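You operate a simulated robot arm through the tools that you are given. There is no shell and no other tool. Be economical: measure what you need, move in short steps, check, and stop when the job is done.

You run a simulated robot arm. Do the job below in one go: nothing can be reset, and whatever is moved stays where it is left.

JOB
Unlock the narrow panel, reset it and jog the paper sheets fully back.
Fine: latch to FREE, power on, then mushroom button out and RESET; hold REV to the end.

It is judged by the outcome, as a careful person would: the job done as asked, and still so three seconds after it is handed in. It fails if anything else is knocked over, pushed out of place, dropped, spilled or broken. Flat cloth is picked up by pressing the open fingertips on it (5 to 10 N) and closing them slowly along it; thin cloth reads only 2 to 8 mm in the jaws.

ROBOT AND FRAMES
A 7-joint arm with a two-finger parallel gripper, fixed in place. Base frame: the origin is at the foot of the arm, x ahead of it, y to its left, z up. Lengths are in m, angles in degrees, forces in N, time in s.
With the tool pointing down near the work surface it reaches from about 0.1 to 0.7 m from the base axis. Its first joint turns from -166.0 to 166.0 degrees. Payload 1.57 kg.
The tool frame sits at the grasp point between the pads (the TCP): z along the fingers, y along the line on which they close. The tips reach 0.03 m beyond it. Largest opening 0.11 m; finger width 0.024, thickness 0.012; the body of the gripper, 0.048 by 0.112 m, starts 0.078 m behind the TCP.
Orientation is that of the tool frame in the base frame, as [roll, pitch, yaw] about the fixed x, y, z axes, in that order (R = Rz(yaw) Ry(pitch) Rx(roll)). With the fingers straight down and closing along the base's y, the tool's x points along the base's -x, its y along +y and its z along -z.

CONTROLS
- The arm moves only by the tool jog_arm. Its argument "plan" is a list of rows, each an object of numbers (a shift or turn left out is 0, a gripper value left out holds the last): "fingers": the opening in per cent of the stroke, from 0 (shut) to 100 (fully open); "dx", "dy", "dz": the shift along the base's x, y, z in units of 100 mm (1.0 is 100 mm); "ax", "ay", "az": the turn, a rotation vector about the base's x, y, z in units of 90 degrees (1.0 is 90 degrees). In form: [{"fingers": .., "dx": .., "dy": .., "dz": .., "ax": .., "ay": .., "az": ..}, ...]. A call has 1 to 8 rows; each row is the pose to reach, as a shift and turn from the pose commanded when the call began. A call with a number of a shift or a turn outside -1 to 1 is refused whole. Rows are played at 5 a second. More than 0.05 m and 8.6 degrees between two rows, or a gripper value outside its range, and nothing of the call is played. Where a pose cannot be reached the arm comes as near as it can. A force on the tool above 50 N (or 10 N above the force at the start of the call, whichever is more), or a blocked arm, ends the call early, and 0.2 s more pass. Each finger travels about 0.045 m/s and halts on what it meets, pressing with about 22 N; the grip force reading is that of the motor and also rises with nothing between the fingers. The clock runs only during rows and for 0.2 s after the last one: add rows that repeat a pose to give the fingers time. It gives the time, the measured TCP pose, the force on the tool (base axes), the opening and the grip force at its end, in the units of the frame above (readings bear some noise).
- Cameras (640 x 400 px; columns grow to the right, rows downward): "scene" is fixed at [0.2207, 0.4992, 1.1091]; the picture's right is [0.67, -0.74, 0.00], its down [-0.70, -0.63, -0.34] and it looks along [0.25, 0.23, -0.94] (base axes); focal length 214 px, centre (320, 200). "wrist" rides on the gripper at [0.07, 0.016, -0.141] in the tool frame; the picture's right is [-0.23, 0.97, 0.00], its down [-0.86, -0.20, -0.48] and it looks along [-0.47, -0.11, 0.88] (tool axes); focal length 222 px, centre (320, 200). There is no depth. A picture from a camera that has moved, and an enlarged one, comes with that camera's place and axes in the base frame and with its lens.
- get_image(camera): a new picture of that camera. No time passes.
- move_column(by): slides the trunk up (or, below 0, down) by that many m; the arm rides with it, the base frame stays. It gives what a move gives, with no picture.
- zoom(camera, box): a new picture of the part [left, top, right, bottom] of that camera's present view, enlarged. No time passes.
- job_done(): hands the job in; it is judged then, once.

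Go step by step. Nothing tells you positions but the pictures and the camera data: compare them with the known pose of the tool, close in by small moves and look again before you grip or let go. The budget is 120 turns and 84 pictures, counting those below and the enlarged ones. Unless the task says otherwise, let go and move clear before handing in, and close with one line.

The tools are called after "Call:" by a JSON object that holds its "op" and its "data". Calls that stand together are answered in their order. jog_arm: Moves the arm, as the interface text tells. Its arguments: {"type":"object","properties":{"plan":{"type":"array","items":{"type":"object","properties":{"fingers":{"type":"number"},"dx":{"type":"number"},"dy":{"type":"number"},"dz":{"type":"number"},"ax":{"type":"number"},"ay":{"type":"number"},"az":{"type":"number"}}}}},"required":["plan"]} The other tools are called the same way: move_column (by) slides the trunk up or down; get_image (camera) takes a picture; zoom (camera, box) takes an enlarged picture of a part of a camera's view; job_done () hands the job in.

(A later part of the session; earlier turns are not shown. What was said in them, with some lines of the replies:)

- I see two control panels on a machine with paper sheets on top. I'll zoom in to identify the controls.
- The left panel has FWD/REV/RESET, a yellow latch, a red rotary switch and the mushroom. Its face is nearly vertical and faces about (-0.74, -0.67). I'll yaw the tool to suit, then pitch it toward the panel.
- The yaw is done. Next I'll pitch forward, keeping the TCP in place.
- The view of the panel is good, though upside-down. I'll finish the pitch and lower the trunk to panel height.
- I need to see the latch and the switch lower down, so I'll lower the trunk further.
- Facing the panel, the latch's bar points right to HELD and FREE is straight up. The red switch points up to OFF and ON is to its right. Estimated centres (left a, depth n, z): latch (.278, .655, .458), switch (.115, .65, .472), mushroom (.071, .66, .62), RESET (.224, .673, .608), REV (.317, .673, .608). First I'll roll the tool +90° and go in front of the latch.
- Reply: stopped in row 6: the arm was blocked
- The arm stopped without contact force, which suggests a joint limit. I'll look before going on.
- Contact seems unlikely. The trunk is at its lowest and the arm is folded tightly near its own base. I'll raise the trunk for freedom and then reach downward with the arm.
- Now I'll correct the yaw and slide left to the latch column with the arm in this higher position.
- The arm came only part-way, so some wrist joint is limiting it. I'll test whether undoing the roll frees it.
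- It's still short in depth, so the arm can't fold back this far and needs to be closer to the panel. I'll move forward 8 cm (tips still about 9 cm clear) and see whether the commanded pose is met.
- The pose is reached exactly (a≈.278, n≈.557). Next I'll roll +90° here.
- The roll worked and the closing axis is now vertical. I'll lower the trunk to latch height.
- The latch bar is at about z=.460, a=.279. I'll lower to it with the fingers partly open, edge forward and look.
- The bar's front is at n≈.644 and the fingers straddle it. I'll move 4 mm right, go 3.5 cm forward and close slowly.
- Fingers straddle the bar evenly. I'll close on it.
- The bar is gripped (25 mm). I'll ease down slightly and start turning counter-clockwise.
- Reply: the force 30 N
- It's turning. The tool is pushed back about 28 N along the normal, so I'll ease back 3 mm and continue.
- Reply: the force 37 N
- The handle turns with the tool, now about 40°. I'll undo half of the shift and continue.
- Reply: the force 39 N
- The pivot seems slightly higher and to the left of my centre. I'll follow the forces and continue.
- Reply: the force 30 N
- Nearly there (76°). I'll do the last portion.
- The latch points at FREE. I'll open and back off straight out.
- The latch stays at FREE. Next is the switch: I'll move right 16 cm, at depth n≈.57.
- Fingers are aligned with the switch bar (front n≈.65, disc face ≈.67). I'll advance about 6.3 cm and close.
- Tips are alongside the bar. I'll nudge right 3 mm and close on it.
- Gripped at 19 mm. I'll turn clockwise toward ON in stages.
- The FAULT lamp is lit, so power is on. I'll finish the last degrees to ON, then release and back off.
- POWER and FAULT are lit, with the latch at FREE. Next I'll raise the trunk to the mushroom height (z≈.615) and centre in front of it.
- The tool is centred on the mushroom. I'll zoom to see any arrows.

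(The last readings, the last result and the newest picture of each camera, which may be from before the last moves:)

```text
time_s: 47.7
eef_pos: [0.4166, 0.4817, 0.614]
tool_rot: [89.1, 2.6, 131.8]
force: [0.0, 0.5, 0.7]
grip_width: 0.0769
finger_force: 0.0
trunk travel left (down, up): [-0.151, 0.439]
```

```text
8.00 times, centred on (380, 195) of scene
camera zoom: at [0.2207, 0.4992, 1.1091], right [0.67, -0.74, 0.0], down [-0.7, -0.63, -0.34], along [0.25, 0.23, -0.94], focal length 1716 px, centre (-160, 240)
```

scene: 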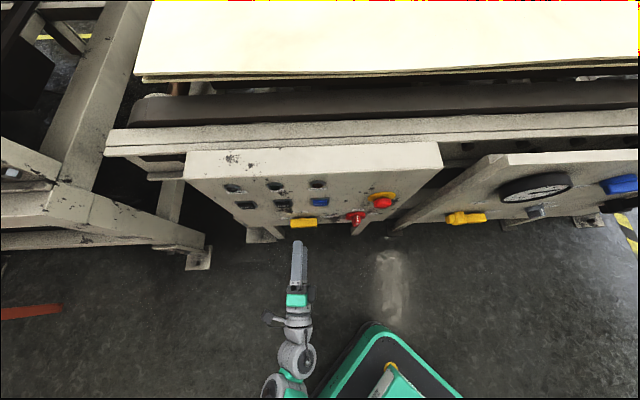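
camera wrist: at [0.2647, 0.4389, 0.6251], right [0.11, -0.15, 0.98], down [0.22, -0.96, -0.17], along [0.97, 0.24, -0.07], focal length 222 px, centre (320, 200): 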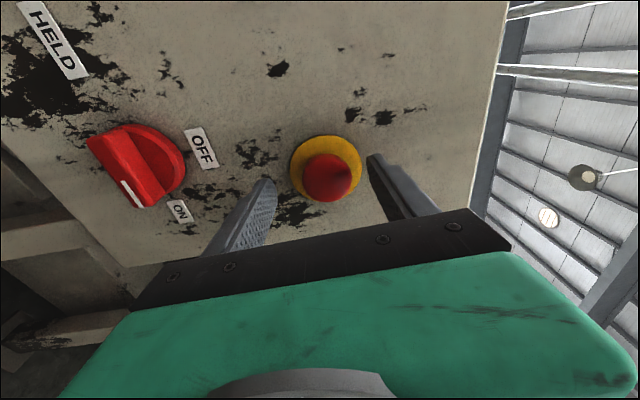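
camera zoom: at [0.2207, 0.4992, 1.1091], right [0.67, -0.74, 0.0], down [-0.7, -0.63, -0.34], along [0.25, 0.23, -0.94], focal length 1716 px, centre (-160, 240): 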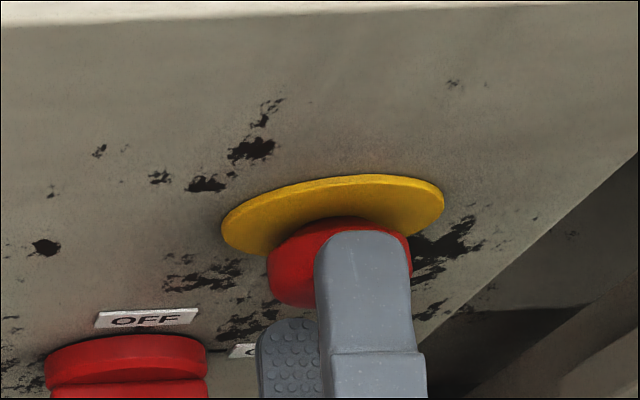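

The cap front is around n=.658. I'll advance another 1 cm, nudge right 4 mm and close on the cap.

Call:
{"op": "jog_arm", "data": {"plan": [{"dx": 0.05, "dy": 0.0}, {"dx": 0.101, "dy": 0.037}, {"dx": 0.101, "dy": 0.037, "fingers": 55}, {"dx": 0.101, "dy": 0.037, "fingers": 40}, {"dx": 0.101, "dy": 0.037, "fingers": 30}, {"dx": 0.101, "dy": 0.037, "fingers": 25}, {"dx": 0.101, "dy": 0.037, "fingers": 25}]}}

Call:
{"op": "get_image", "data": {"camera": "wrist"}}

Call:
{"op": "zoom", "data": {"camera": "scene", "box": [340, 170, 420, 220]}}

```text
time_s: 49.3
eef_pos: [0.4279, 0.4855, 0.6195]
tool_rot: [88.7, 2.5, 131.7]
force: [0.8, -1.0, 21.7]
grip_width: 0.0405
finger_force: 26.3
trunk travel left (down, up): [-0.151, 0.439]
```

```text
44 pictures are left
camera wrist: at [0.2754, 0.4423, 0.6288], right [0.11, -0.15, 0.98], down [0.22, -0.96, -0.17], along [0.97, 0.24, -0.07], focal length 222 px, centre (320, 200)
```

wrist: 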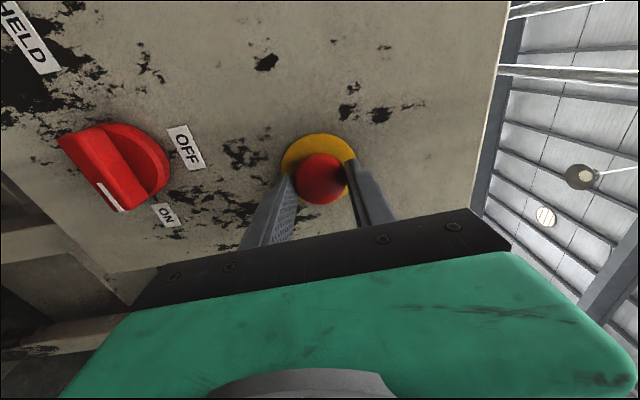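

```text
8.00 times, centred on (380, 195) of scene
camera zoom: at [0.2207, 0.4992, 1.1091], right [0.67, -0.74, 0.0], down [-0.7, -0.63, -0.34], along [0.25, 0.23, -0.94], focal length 1716 px, centre (-160, 240)
```

zoom: 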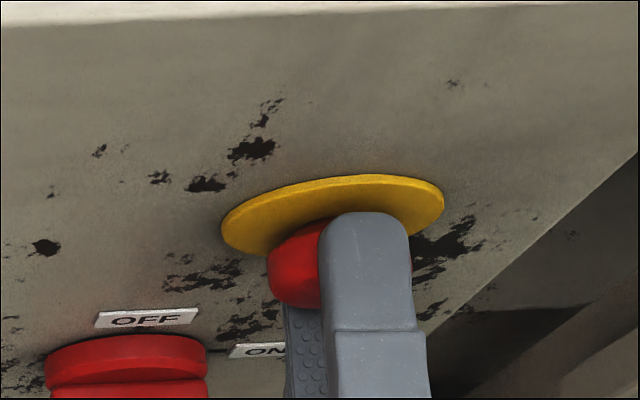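

The cap is gripped; its true centre is about 5 mm higher. I'll correct that and try a gentle straight pull.

Call:
{"op": "jog_arm", "data": {"plan": [{"dz": 0.055, "fingers": 20}, {"dz": 0.055}, {"dx": -0.02, "dy": -0.018, "dz": 0.055}, {"dx": -0.04, "dy": -0.036, "dz": 0.055}, {"dx": -0.07, "dy": -0.063, "dz": 0.055}]}}

Call:
{"op": "zoom", "data": {"camera": "scene", "box": [340, 170, 420, 220]}}

```text
time_s: 50.5
eef_pos: [0.4212, 0.4781, 0.6207]
tool_rot: [89.2, 2.5, 131.7]
force: [15.1, 13.5, 5.3]
grip_width: 0.0404
finger_force: 45.0
trunk travel left (down, up): [-0.151, 0.439]
```

```text
8.00 times, centred on (380, 195) of scene
camera zoom: at [0.2207, 0.4992, 1.1091], right [0.67, -0.74, 0.0], down [-0.7, -0.63, -0.34], along [0.25, 0.23, -0.94], focal length 1716 px, centre (-160, 240)
```

zoom: 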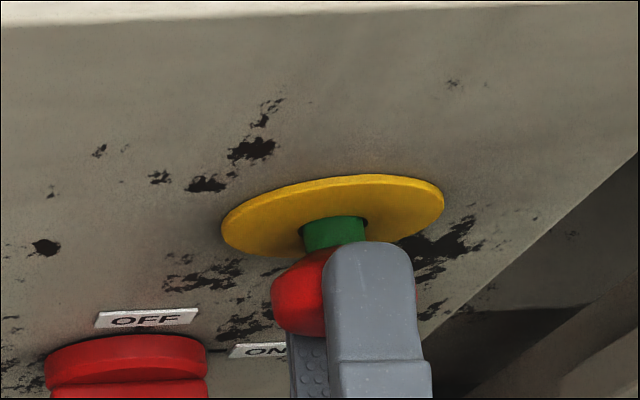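

A green collar has appeared, so the button is coming out. I'll pull 2 mm more, release and back off.

Call:
{"op": "jog_arm", "data": {"plan": [{"dx": -0.015, "dy": -0.013}, {"dx": -0.015, "dy": -0.013}]}}

Call:
{"op": "jog_arm", "data": {"plan": [{"fingers": 50}, {"fingers": 65}, {"fingers": 70}, {"dx": -0.15, "dy": -0.134}, {"dx": -0.3, "dy": -0.268}, {"dx": -0.45, "dy": -0.4}, {"dx": -0.45, "dy": -0.4, "fingers": 60}]}}

Call:
{"op": "zoom", "data": {"camera": "scene", "box": [180, 150, 440, 250]}}

```text
time_s: 51.1
eef_pos: [0.4204, 0.4787, 0.6198]
tool_rot: [89.2, 2.6, 131.7]
force: [27.7, 26.2, 1.2]
grip_width: 0.0405
finger_force: 44.6
trunk travel left (down, up): [-0.151, 0.439]
```

```text
time_s: 52.7
eef_pos: [0.3736, 0.4351, 0.621]
tool_rot: [89.1, 2.6, 131.8]
force: [-1.2, 0.0, 0.2]
grip_width: 0.066
finger_force: 0.1
trunk travel left (down, up): [-0.151, 0.439]
```

```text
2.46 times, centred on (310, 200) of scene
camera zoom: at [0.2207, 0.4992, 1.1091], right [0.67, -0.74, 0.0], down [-0.7, -0.63, -0.34], along [0.25, 0.23, -0.94], focal length 528 px, centre (345, 200)
```

zoom: 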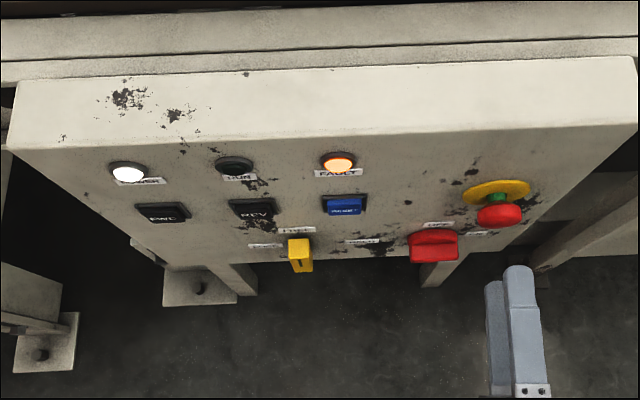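

The mushroom stays out. Next is RESET: I'll close the fingers and slide left 15 cm to it.

Call:
{"op": "jog_arm", "data": {"plan": [{"fingers": 0, "dx": -0.2, "dy": 0.222}, {"fingers": 0, "dx": -0.4, "dy": 0.444, "dz": -0.06}, {"fingers": 0, "dx": -0.6, "dy": 0.667, "dz": -0.13}, {"fingers": 0, "dx": -0.8, "dy": 0.889, "dz": -0.13}, {"fingers": 0, "dx": -0.89, "dy": 0.989, "dz": -0.13}, {"fingers": 0, "dx": -0.89, "dy": 0.989, "dz": -0.13}]}}

Call:
{"op": "jog_arm", "data": {"plan": [{"dx": -0.12, "dy": 0.133}, {"dx": -0.12, "dy": 0.133}]}}

Call:
{"op": "get_image", "data": {"camera": "wrist"}}

Call:
{"op": "zoom", "data": {"camera": "scene", "box": [250, 170, 390, 258]}}

```text
time_s: 54.1
eef_pos: [0.2846, 0.5348, 0.6056]
tool_rot: [89.0, 2.7, 131.8]
force: [-0.4, -0.5, -0.2]
grip_width: 0.0
finger_force: 21.5
trunk travel left (down, up): [-0.151, 0.439]
```

```text
time_s: 54.7
eef_pos: [0.2724, 0.5496, 0.607]
tool_rot: [89.1, 2.5, 131.9]
force: [0.0, -1.5, -0.2]
grip_width: 0.0
finger_force: 21.5
trunk travel left (down, up): [-0.151, 0.439]
```

```text
40 pictures are left
camera wrist: at [0.1201, 0.5055, 0.618], right [0.11, -0.15, 0.98], down [0.22, -0.96, -0.17], along [0.97, 0.24, -0.07], focal length 222 px, centre (320, 200)
```

wrist: 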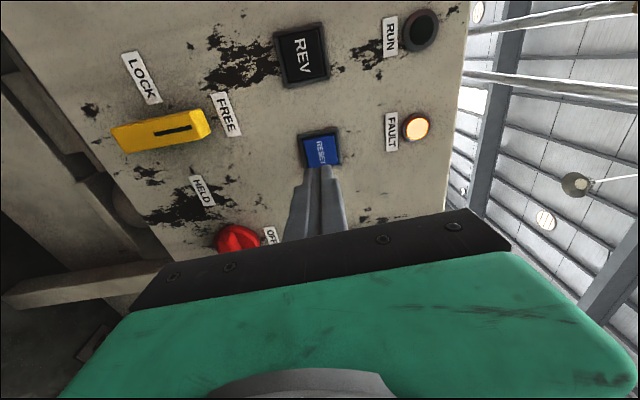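

```text
4.55 times, centred on (320, 214) of scene
camera zoom: at [0.2207, 0.4992, 1.1091], right [0.67, -0.74, 0.0], down [-0.7, -0.63, -0.34], along [0.25, 0.23, -0.94], focal length 975 px, centre (320, 136)
```

zoom: 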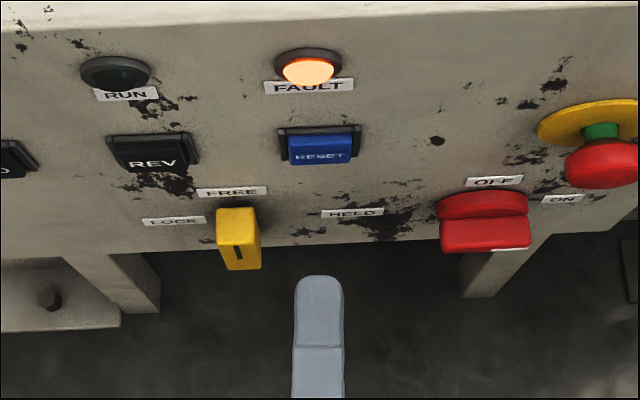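

Centred on RESET. I'll advance until it presses, in small end steps.

Call:
{"op": "jog_arm", "data": {"plan": [{"dx": 0.2, "dy": 0.18}, {"dx": 0.4, "dy": 0.36}, {"dx": 0.48, "dy": 0.432}, {"dx": 0.52, "dy": 0.468}, {"dx": 0.545, "dy": 0.49}, {"dx": 0.565, "dy": 0.509}, {"dx": 0.58, "dy": 0.522}, {"dx": 0.58, "dy": 0.522}]}}

Call:
{"op": "zoom", "data": {"camera": "scene", "box": [230, 150, 390, 250]}}

```text
time_s: 56.2
eef_pos: [0.3262, 0.5987, 0.6065]
tool_rot: [89.1, 2.7, 132.1]
force: [-31.9, -24.5, 9.3]
grip_width: 0.0
finger_force: 21.4
trunk travel left (down, up): [-0.151, 0.439]
stopped in row 7: the force on the tool passed its limit (the readings are from after the stop); the commanded pose is now the measured one
```

```text
4.00 times, centred on (310, 200) of scene
camera zoom: at [0.2207, 0.4992, 1.1091], right [0.67, -0.74, 0.0], down [-0.7, -0.63, -0.34], along [0.25, 0.23, -0.94], focal length 858 px, centre (360, 200)
```

zoom: 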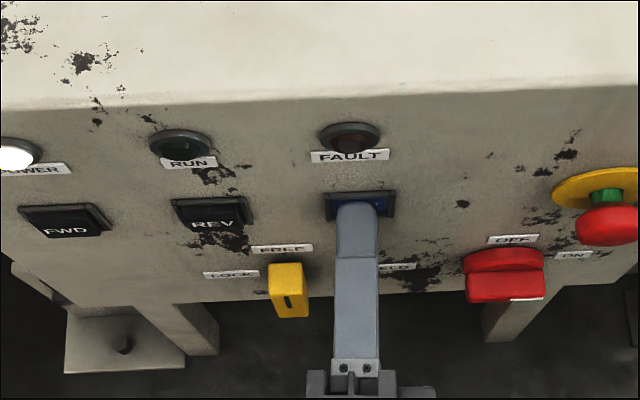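

FAULT went out, so the reset worked. I'll back off and move 9.3 cm left to REV.

Call:
{"op": "jog_arm", "data": {"plan": [{"dx": -0.15, "dy": -0.134}, {"dx": -0.3, "dy": -0.268}, {"dx": -0.5, "dy": -0.04}, {"dx": -0.7, "dy": 0.18}, {"dx": -0.92, "dy": 0.423}, {"dx": -0.92, "dy": 0.423}]}}

Call:
{"op": "get_image", "data": {"camera": "wrist"}}

Call:
{"op": "get_image", "data": {"camera": "scene"}}

```text
time_s: 57.6
eef_pos: [0.2387, 0.6426, 0.6044]
tool_rot: [89.3, 2.7, 131.9]
force: [0.4, -0.5, 0.0]
grip_width: 0.0003
finger_force: 21.4
trunk travel left (down, up): [-0.151, 0.439]
```

```text
37 pictures are left
camera wrist: at [0.0864, 0.5997, 0.6153], right [0.11, -0.14, 0.98], down [0.22, -0.96, -0.16], along [0.97, 0.24, -0.08], focal length 222 px, centre (320, 200)
```

wrist: 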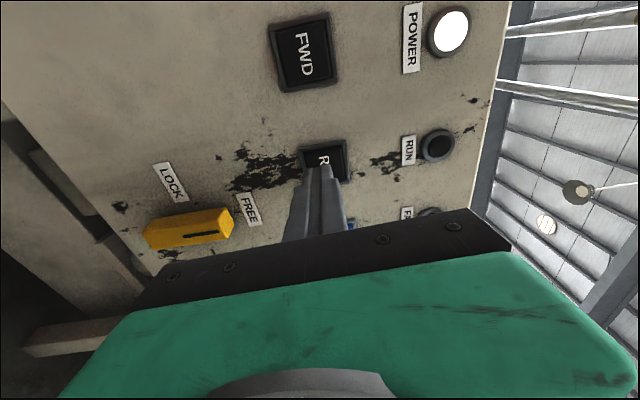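

```text
36 pictures are left
```

scene: 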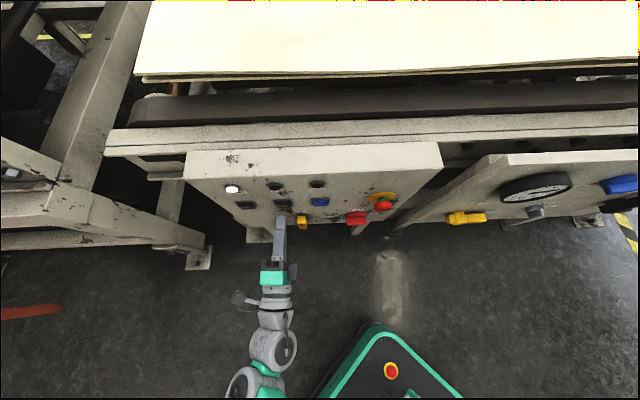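

Centred on REV. I'll press it and hold, watching the force, the RUN lamp and the sheets.

Call:
{"op": "jog_arm", "data": {"plan": [{"dx": 0.1, "dy": 0.09}, {"dx": 0.2, "dy": 0.18}, {"dx": 0.24, "dy": 0.216}, {"dx": 0.265, "dy": 0.239}, {"dx": 0.28, "dy": 0.252}, {"dx": 0.28, "dy": 0.252}, {"dx": 0.28, "dy": 0.252}]}}

Call:
{"op": "get_image", "data": {"camera": "scene"}}

```text
time_s: 58.7
eef_pos: [0.2609, 0.6639, 0.6049]
tool_rot: [89.2, 3.2, 132.0]
force: [-24.2, -27.4, 8.6]
grip_width: 0.0
finger_force: 21.3
trunk travel left (down, up): [-0.151, 0.439]
stopped in row 5: the force on the tool passed its limit (the readings are from after the stop); the commanded pose is now the measured one
```

```text
35 pictures are left
```

scene: 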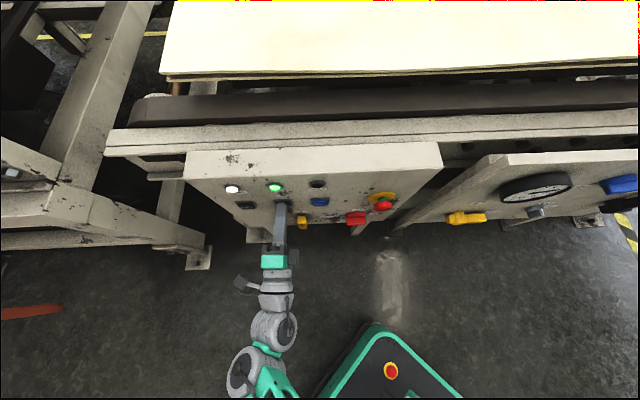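

RUN is green and the stack moves right. I'll keep holding.

Call:
{"op": "jog_arm", "data": {"plan": [{"dx": 0}, {"dx": 0}, {"dx": 0}, {"dx": 0}, {"dx": 0}, {"dx": 0}, {"dx": 0}, {"dx": 0}]}}

Call:
{"op": "get_image", "data": {"camera": "scene"}}

```text
time_s: 59.5
eef_pos: [0.2613, 0.6633, 0.6046]
tool_rot: [89.2, 3.1, 132.0]
force: [-31.5, -26.7, 7.9]
grip_width: 0.0001
finger_force: 21.3
trunk travel left (down, up): [-0.151, 0.439]
stopped in row 4: the force on the tool passed its limit (the readings are from after the stop); the commanded pose is now the measured one
```

```text
34 pictures are left
```

scene: 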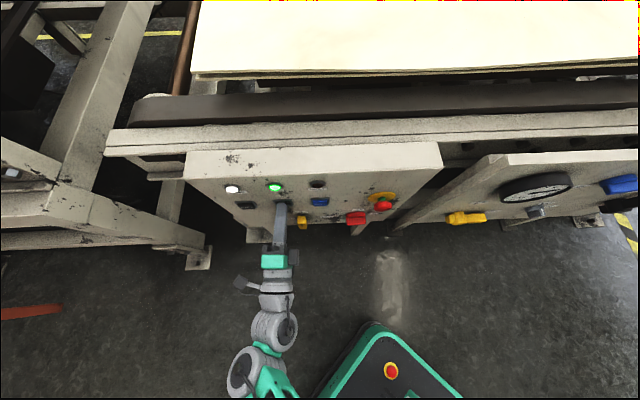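

It's running, but the force sits near the limit. I'll ease back under a millimetre and hold.

Call:
{"op": "jog_arm", "data": {"plan": [{"dx": -0.006, "dy": -0.005}, {"dx": -0.006, "dy": -0.005}, {"dx": -0.006, "dy": -0.005}, {"dx": -0.006, "dy": -0.005}, {"dx": -0.006, "dy": -0.005}, {"dx": -0.006, "dy": -0.005}, {"dx": -0.006, "dy": -0.005}, {"dx": -0.006, "dy": -0.005}]}}

Call:
{"op": "get_image", "data": {"camera": "scene"}}

```text
time_s: 61.3
eef_pos: [0.2621, 0.6632, 0.6055]
tool_rot: [89.3, 3.0, 131.9]
force: [-35.7, -14.5, 6.6]
grip_width: 0.0
finger_force: 21.1
trunk travel left (down, up): [-0.151, 0.439]
```

```text
33 pictures are left
```

scene: 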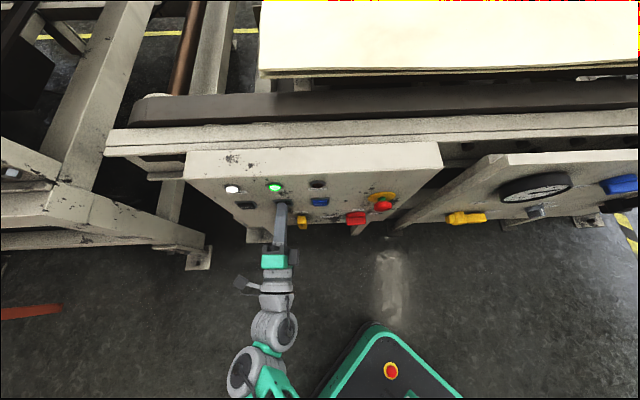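

Call:
{"op": "jog_arm", "data": {"plan": [{"dx": 0}, {"dx": 0}, {"dx": 0}, {"dx": 0}, {"dx": 0}, {"dx": 0}, {"dx": 0}, {"dx": 0}]}}

Call:
{"op": "get_image", "data": {"camera": "scene"}}

Call:
{"op": "jog_arm", "data": {"plan": [{"dx": 0}, {"dx": 0}, {"dx": 0}, {"dx": 0}, {"dx": 0}, {"dx": 0}, {"dx": 0}, {"dx": 0}]}}

Call:
{"op": "get_image", "data": {"camera": "scene"}}

```text
time_s: 63.1
eef_pos: [0.2618, 0.6631, 0.6042]
tool_rot: [89.3, 3.0, 131.9]
force: [-37.5, -19.9, 5.1]
grip_width: 0.0
finger_force: 21.2
trunk travel left (down, up): [-0.151, 0.439]
```

```text
32 pictures are left
```

scene: 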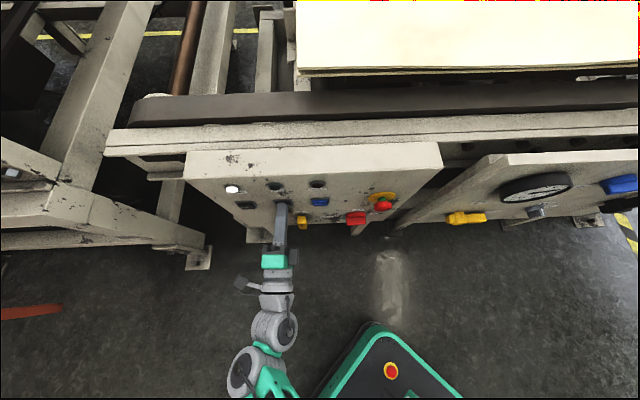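

```text
time_s: 64.9
eef_pos: [0.2613, 0.6636, 0.6044]
tool_rot: [89.3, 2.9, 131.9]
force: [-37.1, -23.3, 3.6]
grip_width: 0.0002
finger_force: 21.4
trunk travel left (down, up): [-0.151, 0.439]
```

```text
31 pictures are left
```

scene: 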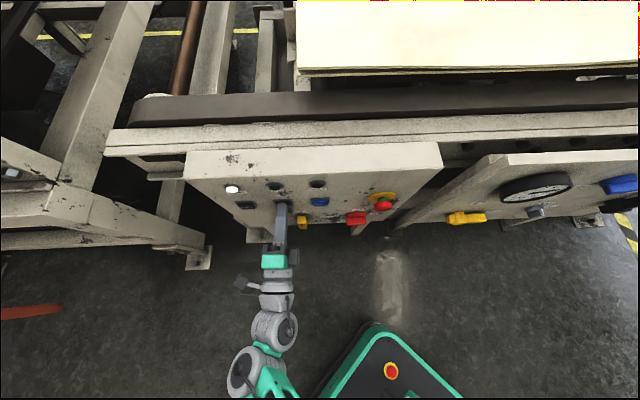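

RUN went off and the stack stopped, with no fault. To be sure it's the end of travel, I'll release REV and press again once.

Call:
{"op": "jog_arm", "data": {"plan": [{"dx": -0.07, "dy": -0.063}, {"dx": -0.15, "dy": -0.134}, {"dx": -0.15, "dy": -0.134}]}}

Call:
{"op": "jog_arm", "data": {"plan": [{"dx": 0.07, "dy": 0.063}, {"dx": 0.13, "dy": 0.116}, {"dx": 0.15, "dy": 0.134}, {"dx": 0.155, "dy": 0.139}, {"dx": 0.155, "dy": 0.139}, {"dx": 0.155, "dy": 0.139}]}}

Call:
{"op": "get_image", "data": {"camera": "scene"}}

```text
time_s: 65.7
eef_pos: [0.2471, 0.6505, 0.6024]
tool_rot: [89.4, 3.1, 131.9]
force: [-0.6, -0.2, -0.2]
grip_width: 0.0
finger_force: 21.5
trunk travel left (down, up): [-0.151, 0.439]
```

```text
time_s: 66.9
eef_pos: [0.2622, 0.6633, 0.6018]
tool_rot: [89.3, 3.3, 132.0]
force: [-35.1, -33.6, 7.2]
grip_width: 0.0001
finger_force: 21.5
trunk travel left (down, up): [-0.151, 0.439]
stopped in row 5: the force on the tool passed its limit (the readings are from after the stop); the commanded pose is now the measured one
```

```text
30 pictures are left
```

scene: 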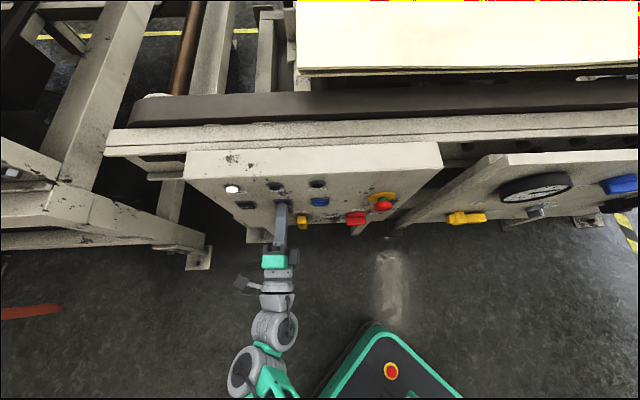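

It doesn't move again, so it is at the end of its travel. I'll back clear and do a final check.

Call:
{"op": "jog_arm", "data": {"plan": [{"dx": -0.15, "dy": -0.134}, {"dx": -0.3, "dy": -0.268}, {"dx": -0.45, "dy": -0.4}, {"dx": -0.6, "dy": -0.535}, {"dx": -0.6, "dy": -0.535}]}}

Call:
{"op": "get_image", "data": {"camera": "scene"}}

Call:
{"op": "zoom", "data": {"camera": "scene", "box": [180, 150, 440, 250]}}

```text
time_s: 68.1
eef_pos: [0.2046, 0.6115, 0.6018]
tool_rot: [89.4, 3.2, 131.7]
force: [-0.1, -0.6, 0.3]
grip_width: 0.0002
finger_force: 21.4
trunk travel left (down, up): [-0.151, 0.439]
```

```text
29 pictures are left
```

scene: 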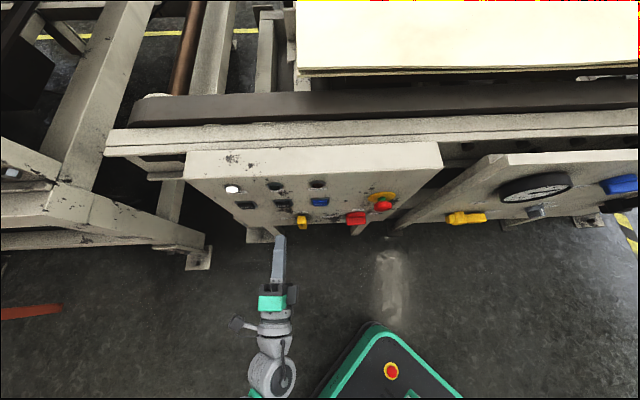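

```text
2.46 times, centred on (310, 200) of scene
camera zoom: at [0.2207, 0.4992, 1.1091], right [0.67, -0.74, 0.0], down [-0.7, -0.63, -0.34], along [0.25, 0.23, -0.94], focal length 528 px, centre (345, 200)
```

zoom: 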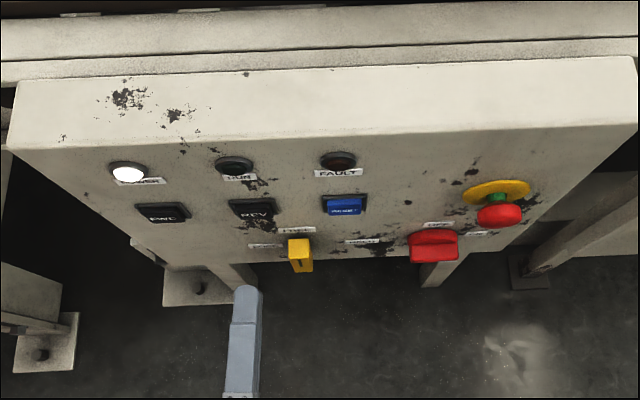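

The latch is at FREE, POWER is lit, the mushroom is out, FAULT is off and the sheets are at the end of their travel. The arm is clear, so I'm handing in.

Call:
{"op": "job_done", "data": {}}

```text
The job is handed in.
```

The narrow panel is unlocked, powered on and reset with the mushroom button out, and the sheets were jogged back with REV until they stopped; pressing REV again moved them no further.
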